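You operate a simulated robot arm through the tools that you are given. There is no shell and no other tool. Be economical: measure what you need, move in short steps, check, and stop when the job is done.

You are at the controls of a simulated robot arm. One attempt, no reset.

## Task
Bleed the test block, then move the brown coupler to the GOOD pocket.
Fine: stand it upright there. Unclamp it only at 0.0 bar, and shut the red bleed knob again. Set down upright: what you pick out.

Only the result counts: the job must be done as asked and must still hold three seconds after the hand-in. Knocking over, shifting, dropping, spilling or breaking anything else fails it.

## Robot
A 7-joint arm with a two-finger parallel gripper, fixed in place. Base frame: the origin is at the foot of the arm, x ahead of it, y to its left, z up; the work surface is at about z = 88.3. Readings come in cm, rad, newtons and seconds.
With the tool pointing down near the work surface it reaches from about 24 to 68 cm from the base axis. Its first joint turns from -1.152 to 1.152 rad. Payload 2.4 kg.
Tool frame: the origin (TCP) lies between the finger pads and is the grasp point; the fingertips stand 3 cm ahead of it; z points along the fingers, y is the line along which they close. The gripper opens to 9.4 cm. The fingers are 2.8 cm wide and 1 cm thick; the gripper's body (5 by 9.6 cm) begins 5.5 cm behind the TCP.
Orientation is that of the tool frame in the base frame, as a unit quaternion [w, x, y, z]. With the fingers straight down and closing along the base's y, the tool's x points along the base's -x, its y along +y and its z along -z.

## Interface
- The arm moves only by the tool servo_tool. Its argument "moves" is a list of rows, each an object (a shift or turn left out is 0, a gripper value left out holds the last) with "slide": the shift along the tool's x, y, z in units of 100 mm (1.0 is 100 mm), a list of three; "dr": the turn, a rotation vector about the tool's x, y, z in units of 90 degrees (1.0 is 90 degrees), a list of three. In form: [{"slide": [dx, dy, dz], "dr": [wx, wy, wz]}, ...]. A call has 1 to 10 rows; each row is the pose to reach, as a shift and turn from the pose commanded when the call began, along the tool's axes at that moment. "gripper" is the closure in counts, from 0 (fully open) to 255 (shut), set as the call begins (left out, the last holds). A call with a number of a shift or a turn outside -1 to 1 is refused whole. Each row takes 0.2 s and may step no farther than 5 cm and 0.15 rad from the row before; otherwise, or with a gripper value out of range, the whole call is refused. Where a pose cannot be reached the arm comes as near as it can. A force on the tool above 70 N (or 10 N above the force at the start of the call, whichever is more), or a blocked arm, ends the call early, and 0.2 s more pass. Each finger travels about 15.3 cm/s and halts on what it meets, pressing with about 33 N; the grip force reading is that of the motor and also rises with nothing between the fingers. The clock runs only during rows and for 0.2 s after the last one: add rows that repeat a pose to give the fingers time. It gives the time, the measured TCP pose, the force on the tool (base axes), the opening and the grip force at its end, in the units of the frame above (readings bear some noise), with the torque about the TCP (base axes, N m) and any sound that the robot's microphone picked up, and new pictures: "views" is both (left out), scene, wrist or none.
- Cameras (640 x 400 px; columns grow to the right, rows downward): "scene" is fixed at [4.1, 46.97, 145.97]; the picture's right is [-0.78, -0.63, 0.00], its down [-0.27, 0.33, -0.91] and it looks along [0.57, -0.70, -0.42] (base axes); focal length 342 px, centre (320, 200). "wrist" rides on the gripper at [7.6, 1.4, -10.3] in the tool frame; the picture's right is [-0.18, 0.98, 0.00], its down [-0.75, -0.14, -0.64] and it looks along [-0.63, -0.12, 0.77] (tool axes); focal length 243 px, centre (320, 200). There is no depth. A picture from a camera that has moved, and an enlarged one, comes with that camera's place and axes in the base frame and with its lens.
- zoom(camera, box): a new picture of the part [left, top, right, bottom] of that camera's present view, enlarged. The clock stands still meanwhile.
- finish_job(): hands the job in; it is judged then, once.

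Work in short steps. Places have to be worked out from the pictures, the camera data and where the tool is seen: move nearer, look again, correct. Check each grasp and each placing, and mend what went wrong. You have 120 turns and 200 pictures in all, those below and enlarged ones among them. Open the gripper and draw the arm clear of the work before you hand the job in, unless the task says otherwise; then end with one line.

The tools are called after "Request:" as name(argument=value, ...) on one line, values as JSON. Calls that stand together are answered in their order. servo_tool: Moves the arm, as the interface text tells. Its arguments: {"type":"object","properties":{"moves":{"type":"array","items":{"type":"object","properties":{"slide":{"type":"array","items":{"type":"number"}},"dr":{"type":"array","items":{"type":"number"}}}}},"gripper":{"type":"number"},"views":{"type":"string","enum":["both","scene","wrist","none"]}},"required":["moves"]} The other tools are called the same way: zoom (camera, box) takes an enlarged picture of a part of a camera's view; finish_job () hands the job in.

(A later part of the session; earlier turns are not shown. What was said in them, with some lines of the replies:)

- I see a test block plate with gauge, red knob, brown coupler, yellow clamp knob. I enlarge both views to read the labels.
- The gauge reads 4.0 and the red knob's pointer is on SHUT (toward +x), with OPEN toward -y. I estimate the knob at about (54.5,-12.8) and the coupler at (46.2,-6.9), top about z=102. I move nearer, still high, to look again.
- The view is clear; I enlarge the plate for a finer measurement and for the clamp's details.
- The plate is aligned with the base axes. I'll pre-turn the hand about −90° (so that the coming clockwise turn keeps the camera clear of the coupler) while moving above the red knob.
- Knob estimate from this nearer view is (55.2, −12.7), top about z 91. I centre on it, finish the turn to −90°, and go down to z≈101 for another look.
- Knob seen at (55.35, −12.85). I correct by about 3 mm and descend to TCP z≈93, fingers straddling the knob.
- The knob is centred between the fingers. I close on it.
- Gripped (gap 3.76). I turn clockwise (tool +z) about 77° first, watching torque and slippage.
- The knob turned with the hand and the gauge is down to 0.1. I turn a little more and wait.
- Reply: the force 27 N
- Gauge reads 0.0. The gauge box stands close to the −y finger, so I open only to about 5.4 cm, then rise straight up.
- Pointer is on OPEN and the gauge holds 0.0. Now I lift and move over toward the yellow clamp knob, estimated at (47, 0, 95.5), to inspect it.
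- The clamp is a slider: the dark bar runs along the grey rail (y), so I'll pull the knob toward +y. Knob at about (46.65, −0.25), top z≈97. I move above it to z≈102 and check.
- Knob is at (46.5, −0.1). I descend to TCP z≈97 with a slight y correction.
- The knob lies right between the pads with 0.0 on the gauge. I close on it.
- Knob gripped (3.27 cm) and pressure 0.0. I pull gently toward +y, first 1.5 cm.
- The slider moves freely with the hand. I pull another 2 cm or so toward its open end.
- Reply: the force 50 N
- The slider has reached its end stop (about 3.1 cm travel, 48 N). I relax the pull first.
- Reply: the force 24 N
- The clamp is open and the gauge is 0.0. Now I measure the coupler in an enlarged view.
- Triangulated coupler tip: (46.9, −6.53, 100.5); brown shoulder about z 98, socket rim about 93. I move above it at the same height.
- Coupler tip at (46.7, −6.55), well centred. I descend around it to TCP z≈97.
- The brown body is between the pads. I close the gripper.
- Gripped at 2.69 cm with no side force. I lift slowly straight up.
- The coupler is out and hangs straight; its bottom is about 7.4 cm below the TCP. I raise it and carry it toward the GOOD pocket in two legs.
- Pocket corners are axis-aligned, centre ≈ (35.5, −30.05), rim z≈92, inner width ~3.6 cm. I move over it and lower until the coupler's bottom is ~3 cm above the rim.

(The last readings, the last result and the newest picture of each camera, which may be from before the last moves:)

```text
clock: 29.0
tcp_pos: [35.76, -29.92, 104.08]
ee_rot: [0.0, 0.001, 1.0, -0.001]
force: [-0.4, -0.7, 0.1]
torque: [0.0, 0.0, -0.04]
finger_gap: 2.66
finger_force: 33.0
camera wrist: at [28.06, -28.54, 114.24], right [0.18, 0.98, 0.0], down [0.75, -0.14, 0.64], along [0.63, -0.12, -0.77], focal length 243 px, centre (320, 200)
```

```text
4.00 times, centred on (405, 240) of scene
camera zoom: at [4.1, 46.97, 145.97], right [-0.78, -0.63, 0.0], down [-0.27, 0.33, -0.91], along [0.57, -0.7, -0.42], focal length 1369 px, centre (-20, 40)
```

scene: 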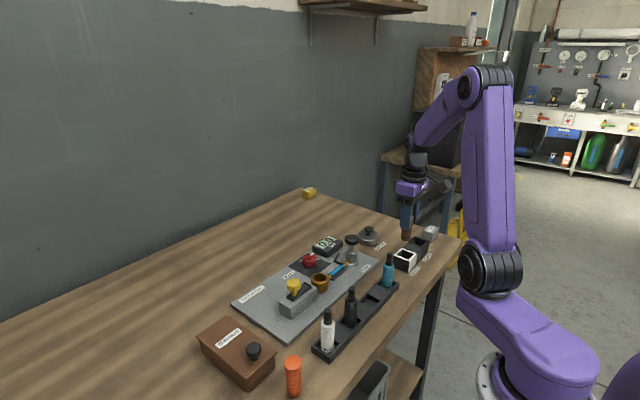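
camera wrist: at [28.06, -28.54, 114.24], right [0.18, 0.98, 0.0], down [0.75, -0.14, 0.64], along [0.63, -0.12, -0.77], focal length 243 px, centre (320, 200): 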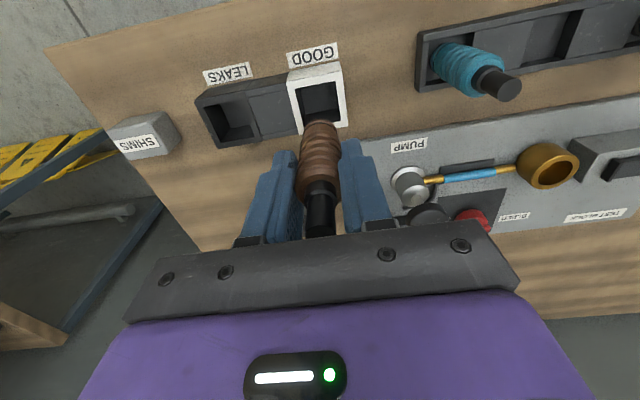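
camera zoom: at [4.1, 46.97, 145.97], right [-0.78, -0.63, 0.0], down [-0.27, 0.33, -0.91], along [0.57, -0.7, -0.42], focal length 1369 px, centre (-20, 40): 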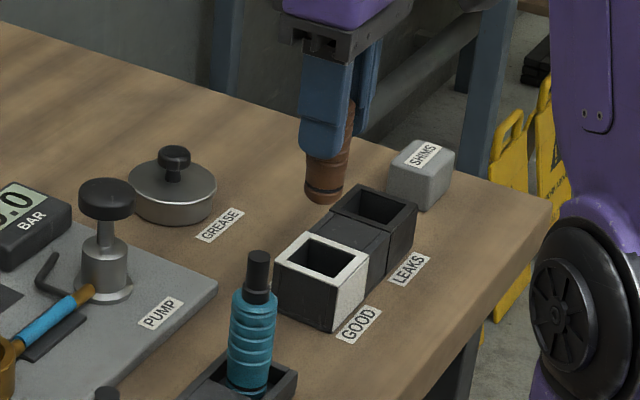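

Refined pocket centre: (35.35, −30.0), rim z≈91.7. I correct x by −4 mm and lower until the bottom is just above the rim.

Request:
servo_tool(moves=[{"slide": [0.037, -0.008, 0.1]}, {"slide": [0.037, -0.008, 0.25]}, {"slide": [0.037, -0.008, 0.37]}, {"slide": [0.037, -0.008, 0.37]}], views="none")

Request:
zoom(camera="wrist", box=[240, 60, 400, 220])

Request:
zoom(camera="scene", box=[370, 210, 450, 290])

```text
clock: 30.0
tcp_pos: [35.32, -29.96, 100.3]
ee_rot: [0.0, 0.0, 1.0, 0.0]
force: [-0.6, 0.7, 0.4]
torque: [-0.01, -0.01, 0.0]
finger_gap: 2.67
finger_force: 32.8
```

```text
2.50 times, centred on (320, 140) of wrist
camera zoom: at [27.67, -28.59, 110.56], right [0.18, 0.98, 0.0], down [0.75, -0.14, 0.64], along [0.63, -0.12, -0.77], focal length 606 px, centre (320, 350)
```

zoom: 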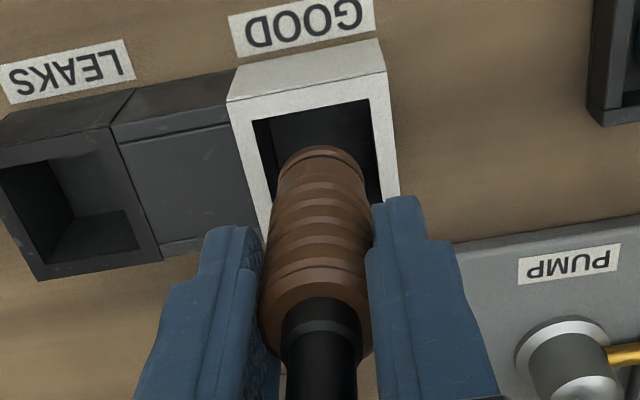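

```text
5.00 times, centred on (410, 250) of scene
camera zoom: at [4.1, 46.97, 145.97], right [-0.78, -0.63, 0.0], down [-0.27, 0.33, -0.91], along [0.57, -0.7, -0.42], focal length 1712 px, centre (-130, -50)
```

zoom: 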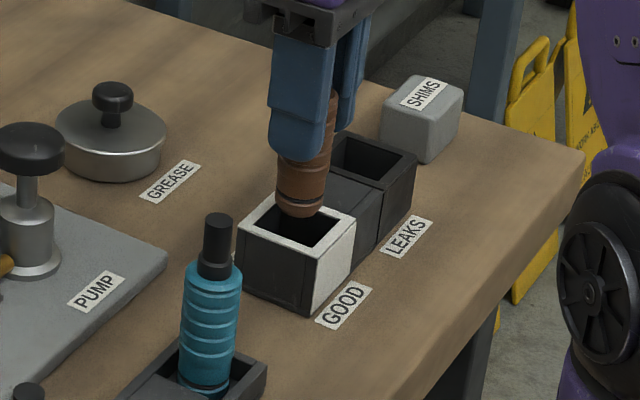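

The coupler lines up inside the opening; slight trim (+1 mm x, −1 mm y) and I lower it most of the way.

Request:
servo_tool(moves=[{"slide": [-0.01, -0.01, 0.08]}, {"slide": [-0.01, -0.01, 0.16]}, {"slide": [-0.01, -0.01, 0.23]}, {"slide": [-0.01, -0.01, 0.28]}, {"slide": [-0.01, -0.01, 0.28]}], views="none")

Request:
zoom(camera="wrist", box=[240, 60, 400, 220])

Request:
zoom(camera="scene", box=[370, 210, 450, 290])

```text
clock: 31.2
tcp_pos: [35.57, -30.23, 97.67]
ee_rot: [0.0, -0.001, 1.0, 0.0]
force: [-0.2, -0.2, -1.1]
torque: [-0.05, -0.03, -0.01]
finger_gap: 2.66
finger_force: 33.6
```

```text
2.50 times, centred on (320, 140) of wrist
camera zoom: at [27.76, -28.76, 107.8], right [0.18, 0.98, 0.0], down [0.75, -0.14, 0.64], along [0.63, -0.12, -0.77], focal length 606 px, centre (320, 350)
```

zoom: 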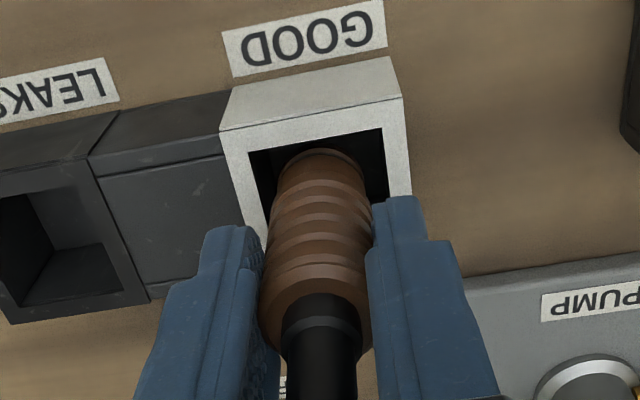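

```text
5.00 times, centred on (410, 250) of scene
camera zoom: at [4.1, 46.97, 145.97], right [-0.78, -0.63, 0.0], down [-0.27, 0.33, -0.91], along [0.57, -0.7, -0.42], focal length 1712 px, centre (-130, -50)
```

zoom: 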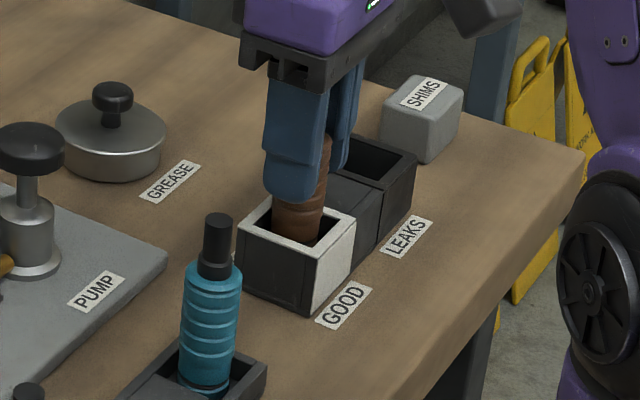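

It enters freely, no contact force. I lower on in small steps until the floor is felt.

Request:
servo_tool(moves=[{"slide": [0, 0.01, 0.03]}, {"slide": [0, 0.01, 0.06]}, {"slide": [0, 0.01, 0.09]}, {"slide": [0, 0.01, 0.09]}], views="none")

```text
clock: 32.2
tcp_pos: [35.44, -30.06, 96.7]
ee_rot: [0.0, 0.0, 1.0, 0.0]
force: [0.1, -0.4, -0.7]
torque: [0.0, 0.0, -0.02]
finger_gap: 2.66
finger_force: 32.7
```

Request:
zoom(camera="scene", box=[370, 210, 450, 290])

Request:
servo_tool(moves=[{"slide": [0, 0, 0.02]}, {"slide": [0, 0, 0.04]}, {"slide": [0, 0, 0.04]}], views="none")

```text
5.00 times, centred on (410, 250) of scene
camera zoom: at [4.1, 46.97, 145.97], right [-0.78, -0.63, 0.0], down [-0.27, 0.33, -0.91], along [0.57, -0.7, -0.42], focal length 1712 px, centre (-130, -50)
```

zoom: 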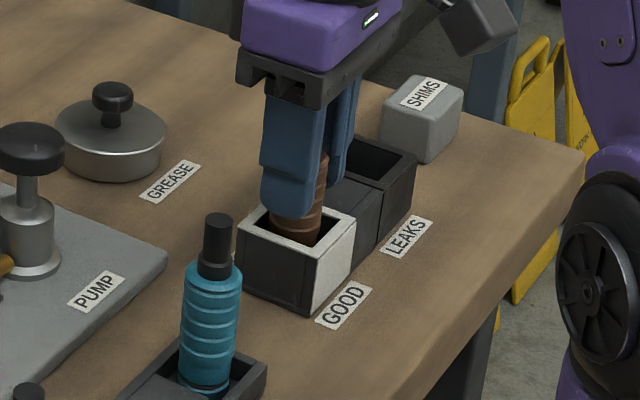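

```text
clock: 33.0
tcp_pos: [35.38, -29.97, 96.31]
ee_rot: [0.0, 0.0, 1.0, -0.001]
force: [-0.2, -0.1, 0.3]
torque: [-0.01, -0.02, -0.03]
finger_gap: 2.67
finger_force: 32.9
```

Still no floor contact; a few millimetres more.

Request:
servo_tool(moves=[{"slide": [0, 0, 0.015]}, {"slide": [0, 0, 0.03]}, {"slide": [0, 0, 0.03]}], views="none")

Request:
servo_tool(moves=[{"slide": [0, 0, 0.015]}, {"slide": [0, 0, 0.03]}, {"slide": [0, 0, 0.03]}], views="wrist")

```text
clock: 33.8
tcp_pos: [35.51, -30.06, 96.0]
ee_rot: [0.001, 0.0, 1.0, 0.0]
force: [-3.0, 3.8, 19.2]
torque: [0.38, 0.18, 0.08]
finger_gap: 2.65
finger_force: 33.0
```

```text
clock: 34.6
tcp_pos: [35.52, -29.91, 95.63]
ee_rot: [0.001, 0.0, 1.0, -0.001]
force: [4.0, 0.5, 16.9]
torque: [0.35, -0.36, 0.01]
finger_gap: 2.67
finger_force: 33.2
camera wrist: at [27.81, -28.63, 105.88], right [0.18, 0.98, 0.0], down [0.75, -0.14, 0.64], along [0.63, -0.12, -0.77], focal length 243 px, centre (320, 200)
```

wrist: 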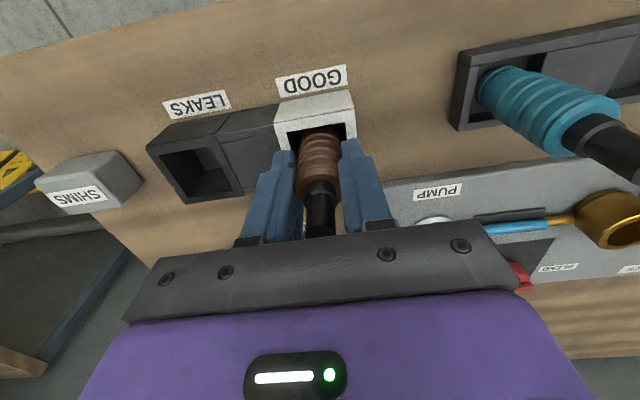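

Floor contact felt at 17–19 N with the coupler upright in the pocket. I open partly and hold a moment.

Request:
servo_tool(moves=[{"slide": [0, 0, 0]}, {"slide": [0, 0, 0]}, {"slide": [0, 0, 0]}], gripper=125, views="wrist")

Request:
zoom(camera="scene", box=[370, 210, 450, 290])

```text
clock: 35.4
tcp_pos: [35.52, -30.0, 95.66]
ee_rot: [0.0, 0.0, 1.0, 0.0]
force: [-0.7, -0.4, 0.4]
torque: [-0.01, 0.02, -0.01]
finger_gap: 4.79
finger_force: 0.2
camera wrist: at [27.77, -28.61, 105.89], right [0.18, 0.98, 0.0], down [0.75, -0.14, 0.64], along [0.63, -0.12, -0.77], focal length 243 px, centre (320, 200)
```

wrist: 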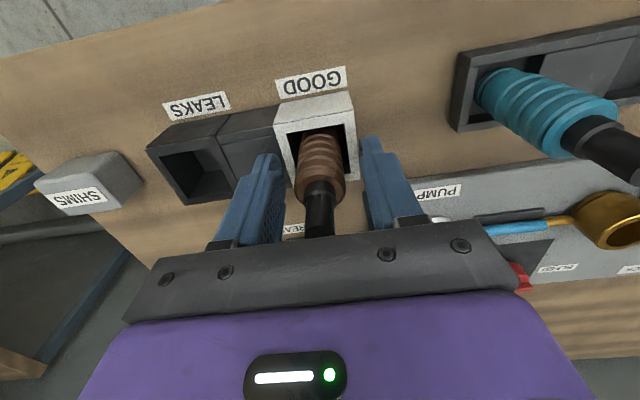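

```text
5.00 times, centred on (410, 250) of scene
camera zoom: at [4.1, 46.97, 145.97], right [-0.78, -0.63, 0.0], down [-0.27, 0.33, -0.91], along [0.57, -0.7, -0.42], focal length 1712 px, centre (-130, -50)
```

zoom: 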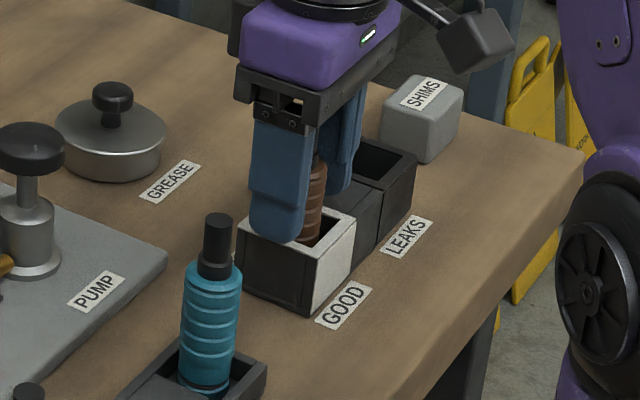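

Released and it stands. I rise straight up clear of it.

Request:
servo_tool(moves=[{"slide": [0, 0, -0.15]}, {"slide": [0, 0, -0.4]}, {"slide": [0, 0, -0.7]}, {"slide": [0, 0, -1.0]}, {"slide": [0, 0, -1.0]}], views="wrist")

Request:
zoom(camera="scene", box=[370, 210, 450, 290])

```text
clock: 36.6
tcp_pos: [35.43, -29.98, 105.72]
ee_rot: [0.0, 0.001, 1.0, 0.0]
force: [0.1, -0.4, 0.6]
torque: [0.05, -0.02, 0.03]
finger_gap: 4.77
finger_force: 0.0
camera wrist: at [27.77, -28.59, 115.95], right [0.18, 0.98, 0.0], down [0.75, -0.14, 0.64], along [0.63, -0.12, -0.77], focal length 243 px, centre (320, 200)
```

wrist: 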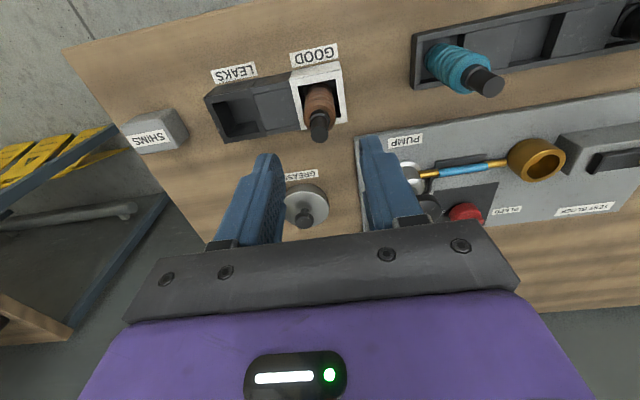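

```text
5.00 times, centred on (410, 250) of scene
camera zoom: at [4.1, 46.97, 145.97], right [-0.78, -0.63, 0.0], down [-0.27, 0.33, -0.91], along [0.57, -0.7, -0.42], focal length 1712 px, centre (-130, -50)
```

zoom: 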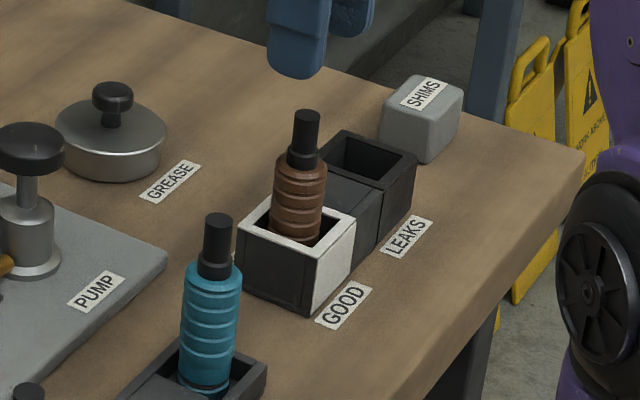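

Coupler stands upright in GOOD. Now back to the red knob at (55.4, −12.75) to shut it, moving in two legs at height.

Request:
servo_tool(moves=[{"slide": [0, 0, -0.3]}, {"slide": [-0.33, 0.29, -0.4]}, {"slide": [-0.66, 0.58, -0.4]}, {"slide": [-1.0, 0.86, -0.4]}, {"slide": [-1.0, 0.86, -0.4]}], views="none")

Request:
servo_tool(moves=[{"slide": [-0.33, 0.29, 0]}, {"slide": [-0.66, 0.58, 0]}, {"slide": [-1.0, 0.86, 0.2]}, {"slide": [-1.0, 0.86, 0.6]}, {"slide": [-1.0, 0.86, 0.8]}, {"slide": [-1.0, 0.86, 0.8]}], views="wrist")

```text
clock: 37.8
tcp_pos: [45.39, -21.47, 109.82]
ee_rot: [0.0, 0.0, 1.0, 0.0]
force: [0.0, -0.4, 0.9]
torque: [-0.01, 0.0, -0.01]
finger_gap: 4.78
finger_force: 0.0
```

```text
clock: 39.2
tcp_pos: [55.48, -12.8, 101.59]
ee_rot: [0.0, 0.001, 1.0, 0.0]
force: [-0.5, -0.4, 0.3]
torque: [0.0, -0.01, -0.02]
finger_gap: 4.77
finger_force: 0.1
camera wrist: at [47.83, -11.43, 111.88], right [0.18, 0.98, 0.0], down [0.75, -0.14, 0.64], along [0.63, -0.12, -0.77], focal length 243 px, centre (320, 200)
```

wrist: 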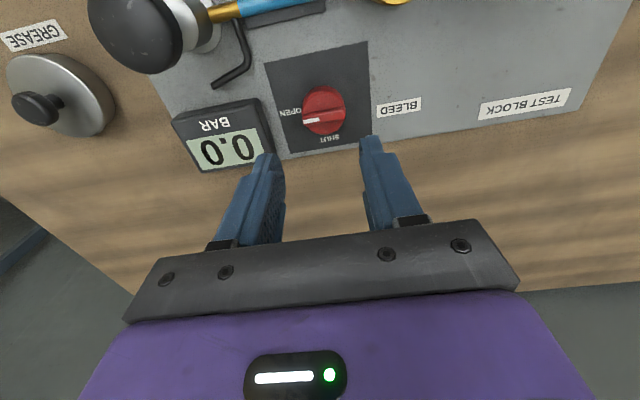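

Knob centred (55.35, −12.65). I descend to z≈92.9 with the partly open fingers, clear of the gauge box.

Request:
servo_tool(moves=[{"slide": [0.01, 0.01, 0.3]}, {"slide": [0.01, 0.01, 0.55]}, {"slide": [0.01, 0.01, 0.75]}, {"slide": [0.01, 0.01, 0.86]}, {"slide": [0.01, 0.01, 0.86]}], views="wrist")

```text
clock: 40.4
tcp_pos: [55.25, -12.77, 93.08]
ee_rot: [0.0, 0.0, 1.0, -0.001]
force: [-0.2, 0.0, -0.1]
torque: [0.04, 0.01, 0.01]
finger_gap: 4.77
finger_force: 0.0
camera wrist: at [47.6, -11.35, 103.3], right [0.18, 0.98, 0.0], down [0.75, -0.14, 0.64], along [0.63, -0.12, -0.77], focal length 243 px, centre (320, 200)
```

wrist: 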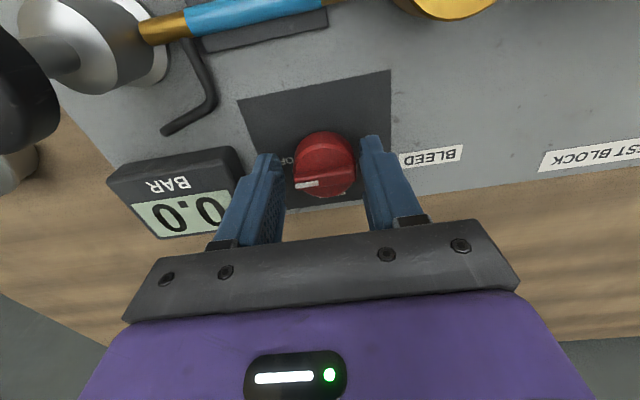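

The knob is between the fingers; I nudge 1 mm +y and close.

Request:
servo_tool(moves=[{"slide": [-0.01, 0.012, 0]}, {"slide": [-0.01, 0.012, 0]}, {"slide": [-0.01, 0.012, 0]}, {"slide": [-0.01, 0.012, 0]}], gripper=255, views="none")

Request:
servo_tool(moves=[{"dr": [0, 0, -0.09]}, {"dr": [0, 0, -0.18]}, {"dr": [0, 0, -0.27]}, {"dr": [0, 0, -0.36]}, {"dr": [0, 0, -0.45]}, {"dr": [0, 0, -0.54]}, {"dr": [0, 0, -0.63]}, {"dr": [0, 0, -0.72]}, {"dr": [0, 0, -0.81]}, {"dr": [0, 0, -0.9]}], views="wrist")

```text
clock: 41.4
tcp_pos: [55.35, -12.41, 93.1]
ee_rot: [-0.001, 0.0, 1.0, 0.001]
force: [-13.2, 10.4, 4.5]
torque: [0.0, 0.35, 0.08]
finger_gap: 3.73
finger_force: 45.1
```

```text
clock: 43.6
tcp_pos: [55.47, -12.9, 93.14]
ee_rot: [0.001, -0.65, 0.76, 0.0]
force: [-6.4, -1.2, -5.7]
torque: [-0.41, 0.78, 0.02]
finger_gap: 3.76
finger_force: 44.7
camera wrist: at [52.8, -20.04, 103.29], right [-0.94, 0.33, 0.0], down [0.26, 0.72, 0.64], along [0.22, 0.6, -0.77], focal length 243 px, centre (320, 200)
```

wrist: 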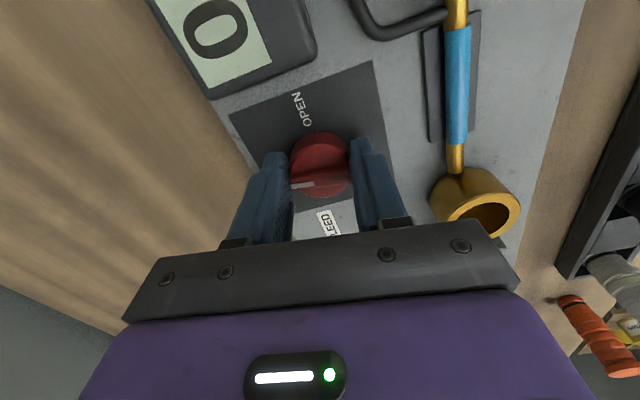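

The knob follows. I turn the remaining ~10–13° to the SHUT stop.

Request:
servo_tool(moves=[{"dr": [0, 0, -0.06]}, {"dr": [0, 0, -0.11]}, {"dr": [0, 0, -0.14]}, {"dr": [0, 0, -0.14]}], views="wrist")

```text
clock: 44.6
tcp_pos: [55.5, -12.58, 93.05]
ee_rot: [-0.001, 0.728, -0.685, 0.0]
force: [-0.9, -2.9, -7.5]
torque: [0.25, 0.22, -0.53]
finger_gap: 3.74
finger_force: 45.2
camera wrist: at [54.47, -20.34, 103.29], right [-0.99, 0.12, 0.0], down [0.09, 0.76, 0.64], along [0.08, 0.64, -0.77], focal length 243 px, centre (320, 200)
```

wrist: 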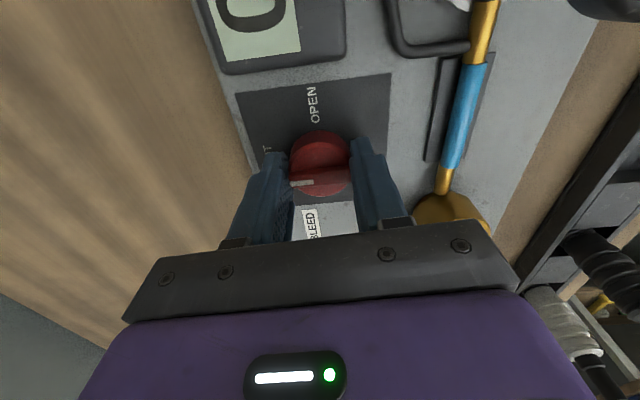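

A torque of −0.5 N·m now shows the SHUT stop is reached. I open and rise to check the pointer.

Request:
servo_tool(moves=[{"slide": [0, 0, 0]}, {"slide": [0, 0, 0]}, {"slide": [0, 0, -0.3]}, {"slide": [0, 0, -0.7]}, {"slide": [0, 0, -1.0]}, {"slide": [0, 0, -1.0]}], gripper=110, views="both")

Request:
zoom(camera="wrist", box=[230, 0, 390, 160])

Request:
zoom(camera="scene", box=[270, 210, 450, 330])

```text
clock: 46.0
tcp_pos: [55.46, -12.67, 103.15]
ee_rot: [0.0, 0.73, -0.684, -0.001]
force: [-0.7, 0.5, -0.5]
torque: [0.0, -0.01, 0.04]
finger_gap: 5.38
finger_force: 0.1
camera wrist: at [54.41, -20.4, 113.37], right [-0.99, 0.12, 0.0], down [0.09, 0.76, 0.64], along [0.08, 0.64, -0.77], focal length 243 px, centre (320, 200)
```

scene: 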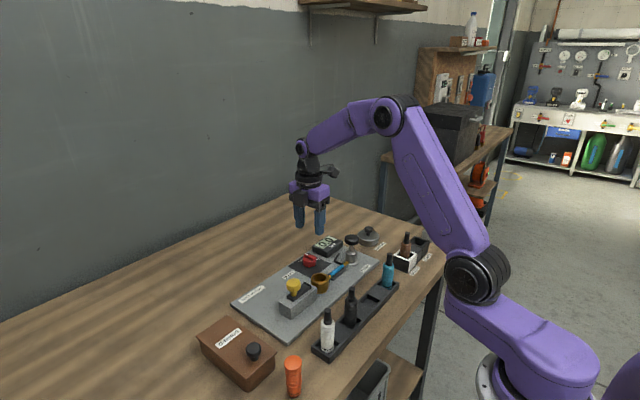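
wrist: 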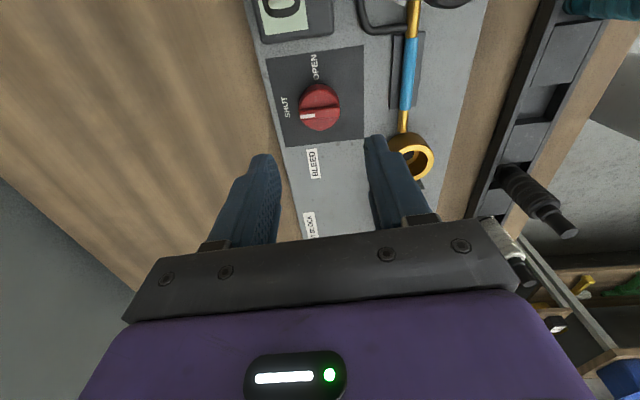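

```text
2.50 times, centred on (310, 80) of wrist
camera zoom: at [54.41, -20.4, 113.37], right [-0.99, 0.12, 0.0], down [0.09, 0.76, 0.64], along [0.08, 0.64, -0.77], focal length 606 px, centre (345, 500)
```

zoom: 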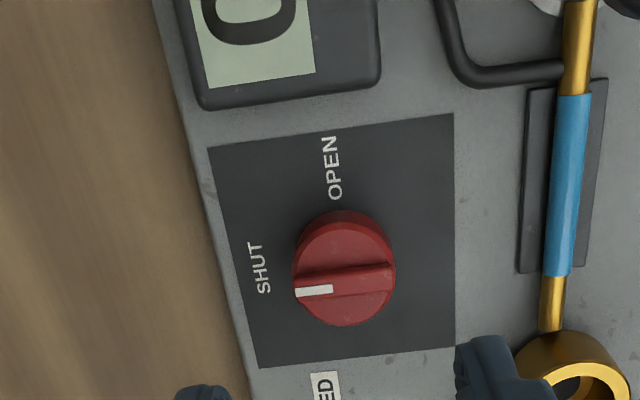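

```text
3.33 times, centred on (360, 270) of scene
camera zoom: at [4.1, 46.97, 145.97], right [-0.78, -0.63, 0.0], down [-0.27, 0.33, -0.91], along [0.57, -0.7, -0.42], focal length 1141 px, centre (187, -33)
```

zoom: 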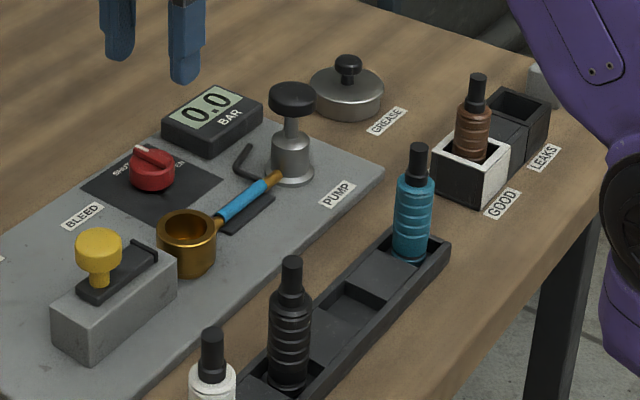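

The pointer is back on SHUT, the gauge reads 0.0, and the coupler stands upright in GOOD. I open fully and draw the arm up and clear.

Request:
servo_tool(moves=[{"slide": [0, 0, -0.4]}, {"slide": [0, 0, -0.8]}, {"slide": [0, 0, -1.0]}, {"slide": [0, 0, -1.0]}, {"slide": [0, 0, -1.0]}], gripper=0, views="wrist")

Request:
zoom(camera="scene", box=[270, 210, 450, 330])

```text
clock: 47.2
tcp_pos: [55.47, -12.68, 113.04]
ee_rot: [0.0, 0.729, -0.685, 0.0]
force: [0.2, -1.5, -0.5]
torque: [0.01, 0.02, 0.0]
finger_gap: 9.42
finger_force: 0.1
camera wrist: at [54.4, -20.43, 123.32], right [-0.99, 0.12, 0.0], down [0.09, 0.76, 0.64], along [0.08, 0.64, -0.77], focal length 243 px, centre (320, 200)
```

wrist: 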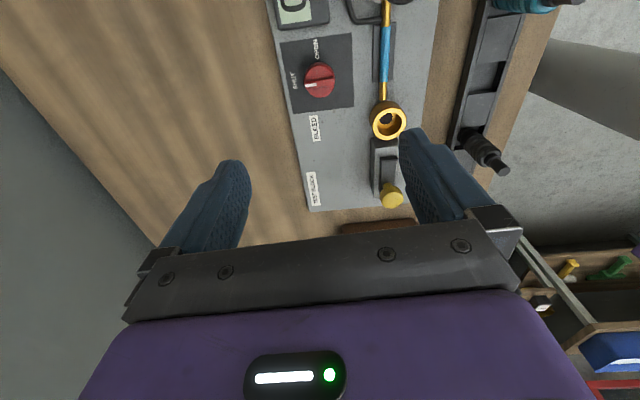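

```text
3.33 times, centred on (360, 270) of scene
camera zoom: at [4.1, 46.97, 145.97], right [-0.78, -0.63, 0.0], down [-0.27, 0.33, -0.91], along [0.57, -0.7, -0.42], focal length 1141 px, centre (187, -33)
```

zoom: 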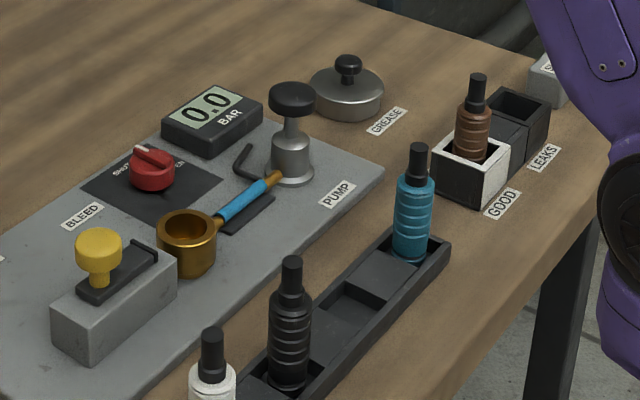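

All is in place and the arm is clear with the gripper open; I hand in.

Request:
finish_job()

```text
The job is handed in.
```

I bled the test block to 0.0 bar and only then unclamped the brown coupler. It now stands upright in the GOOD pocket, and the red bleed knob is shut again.
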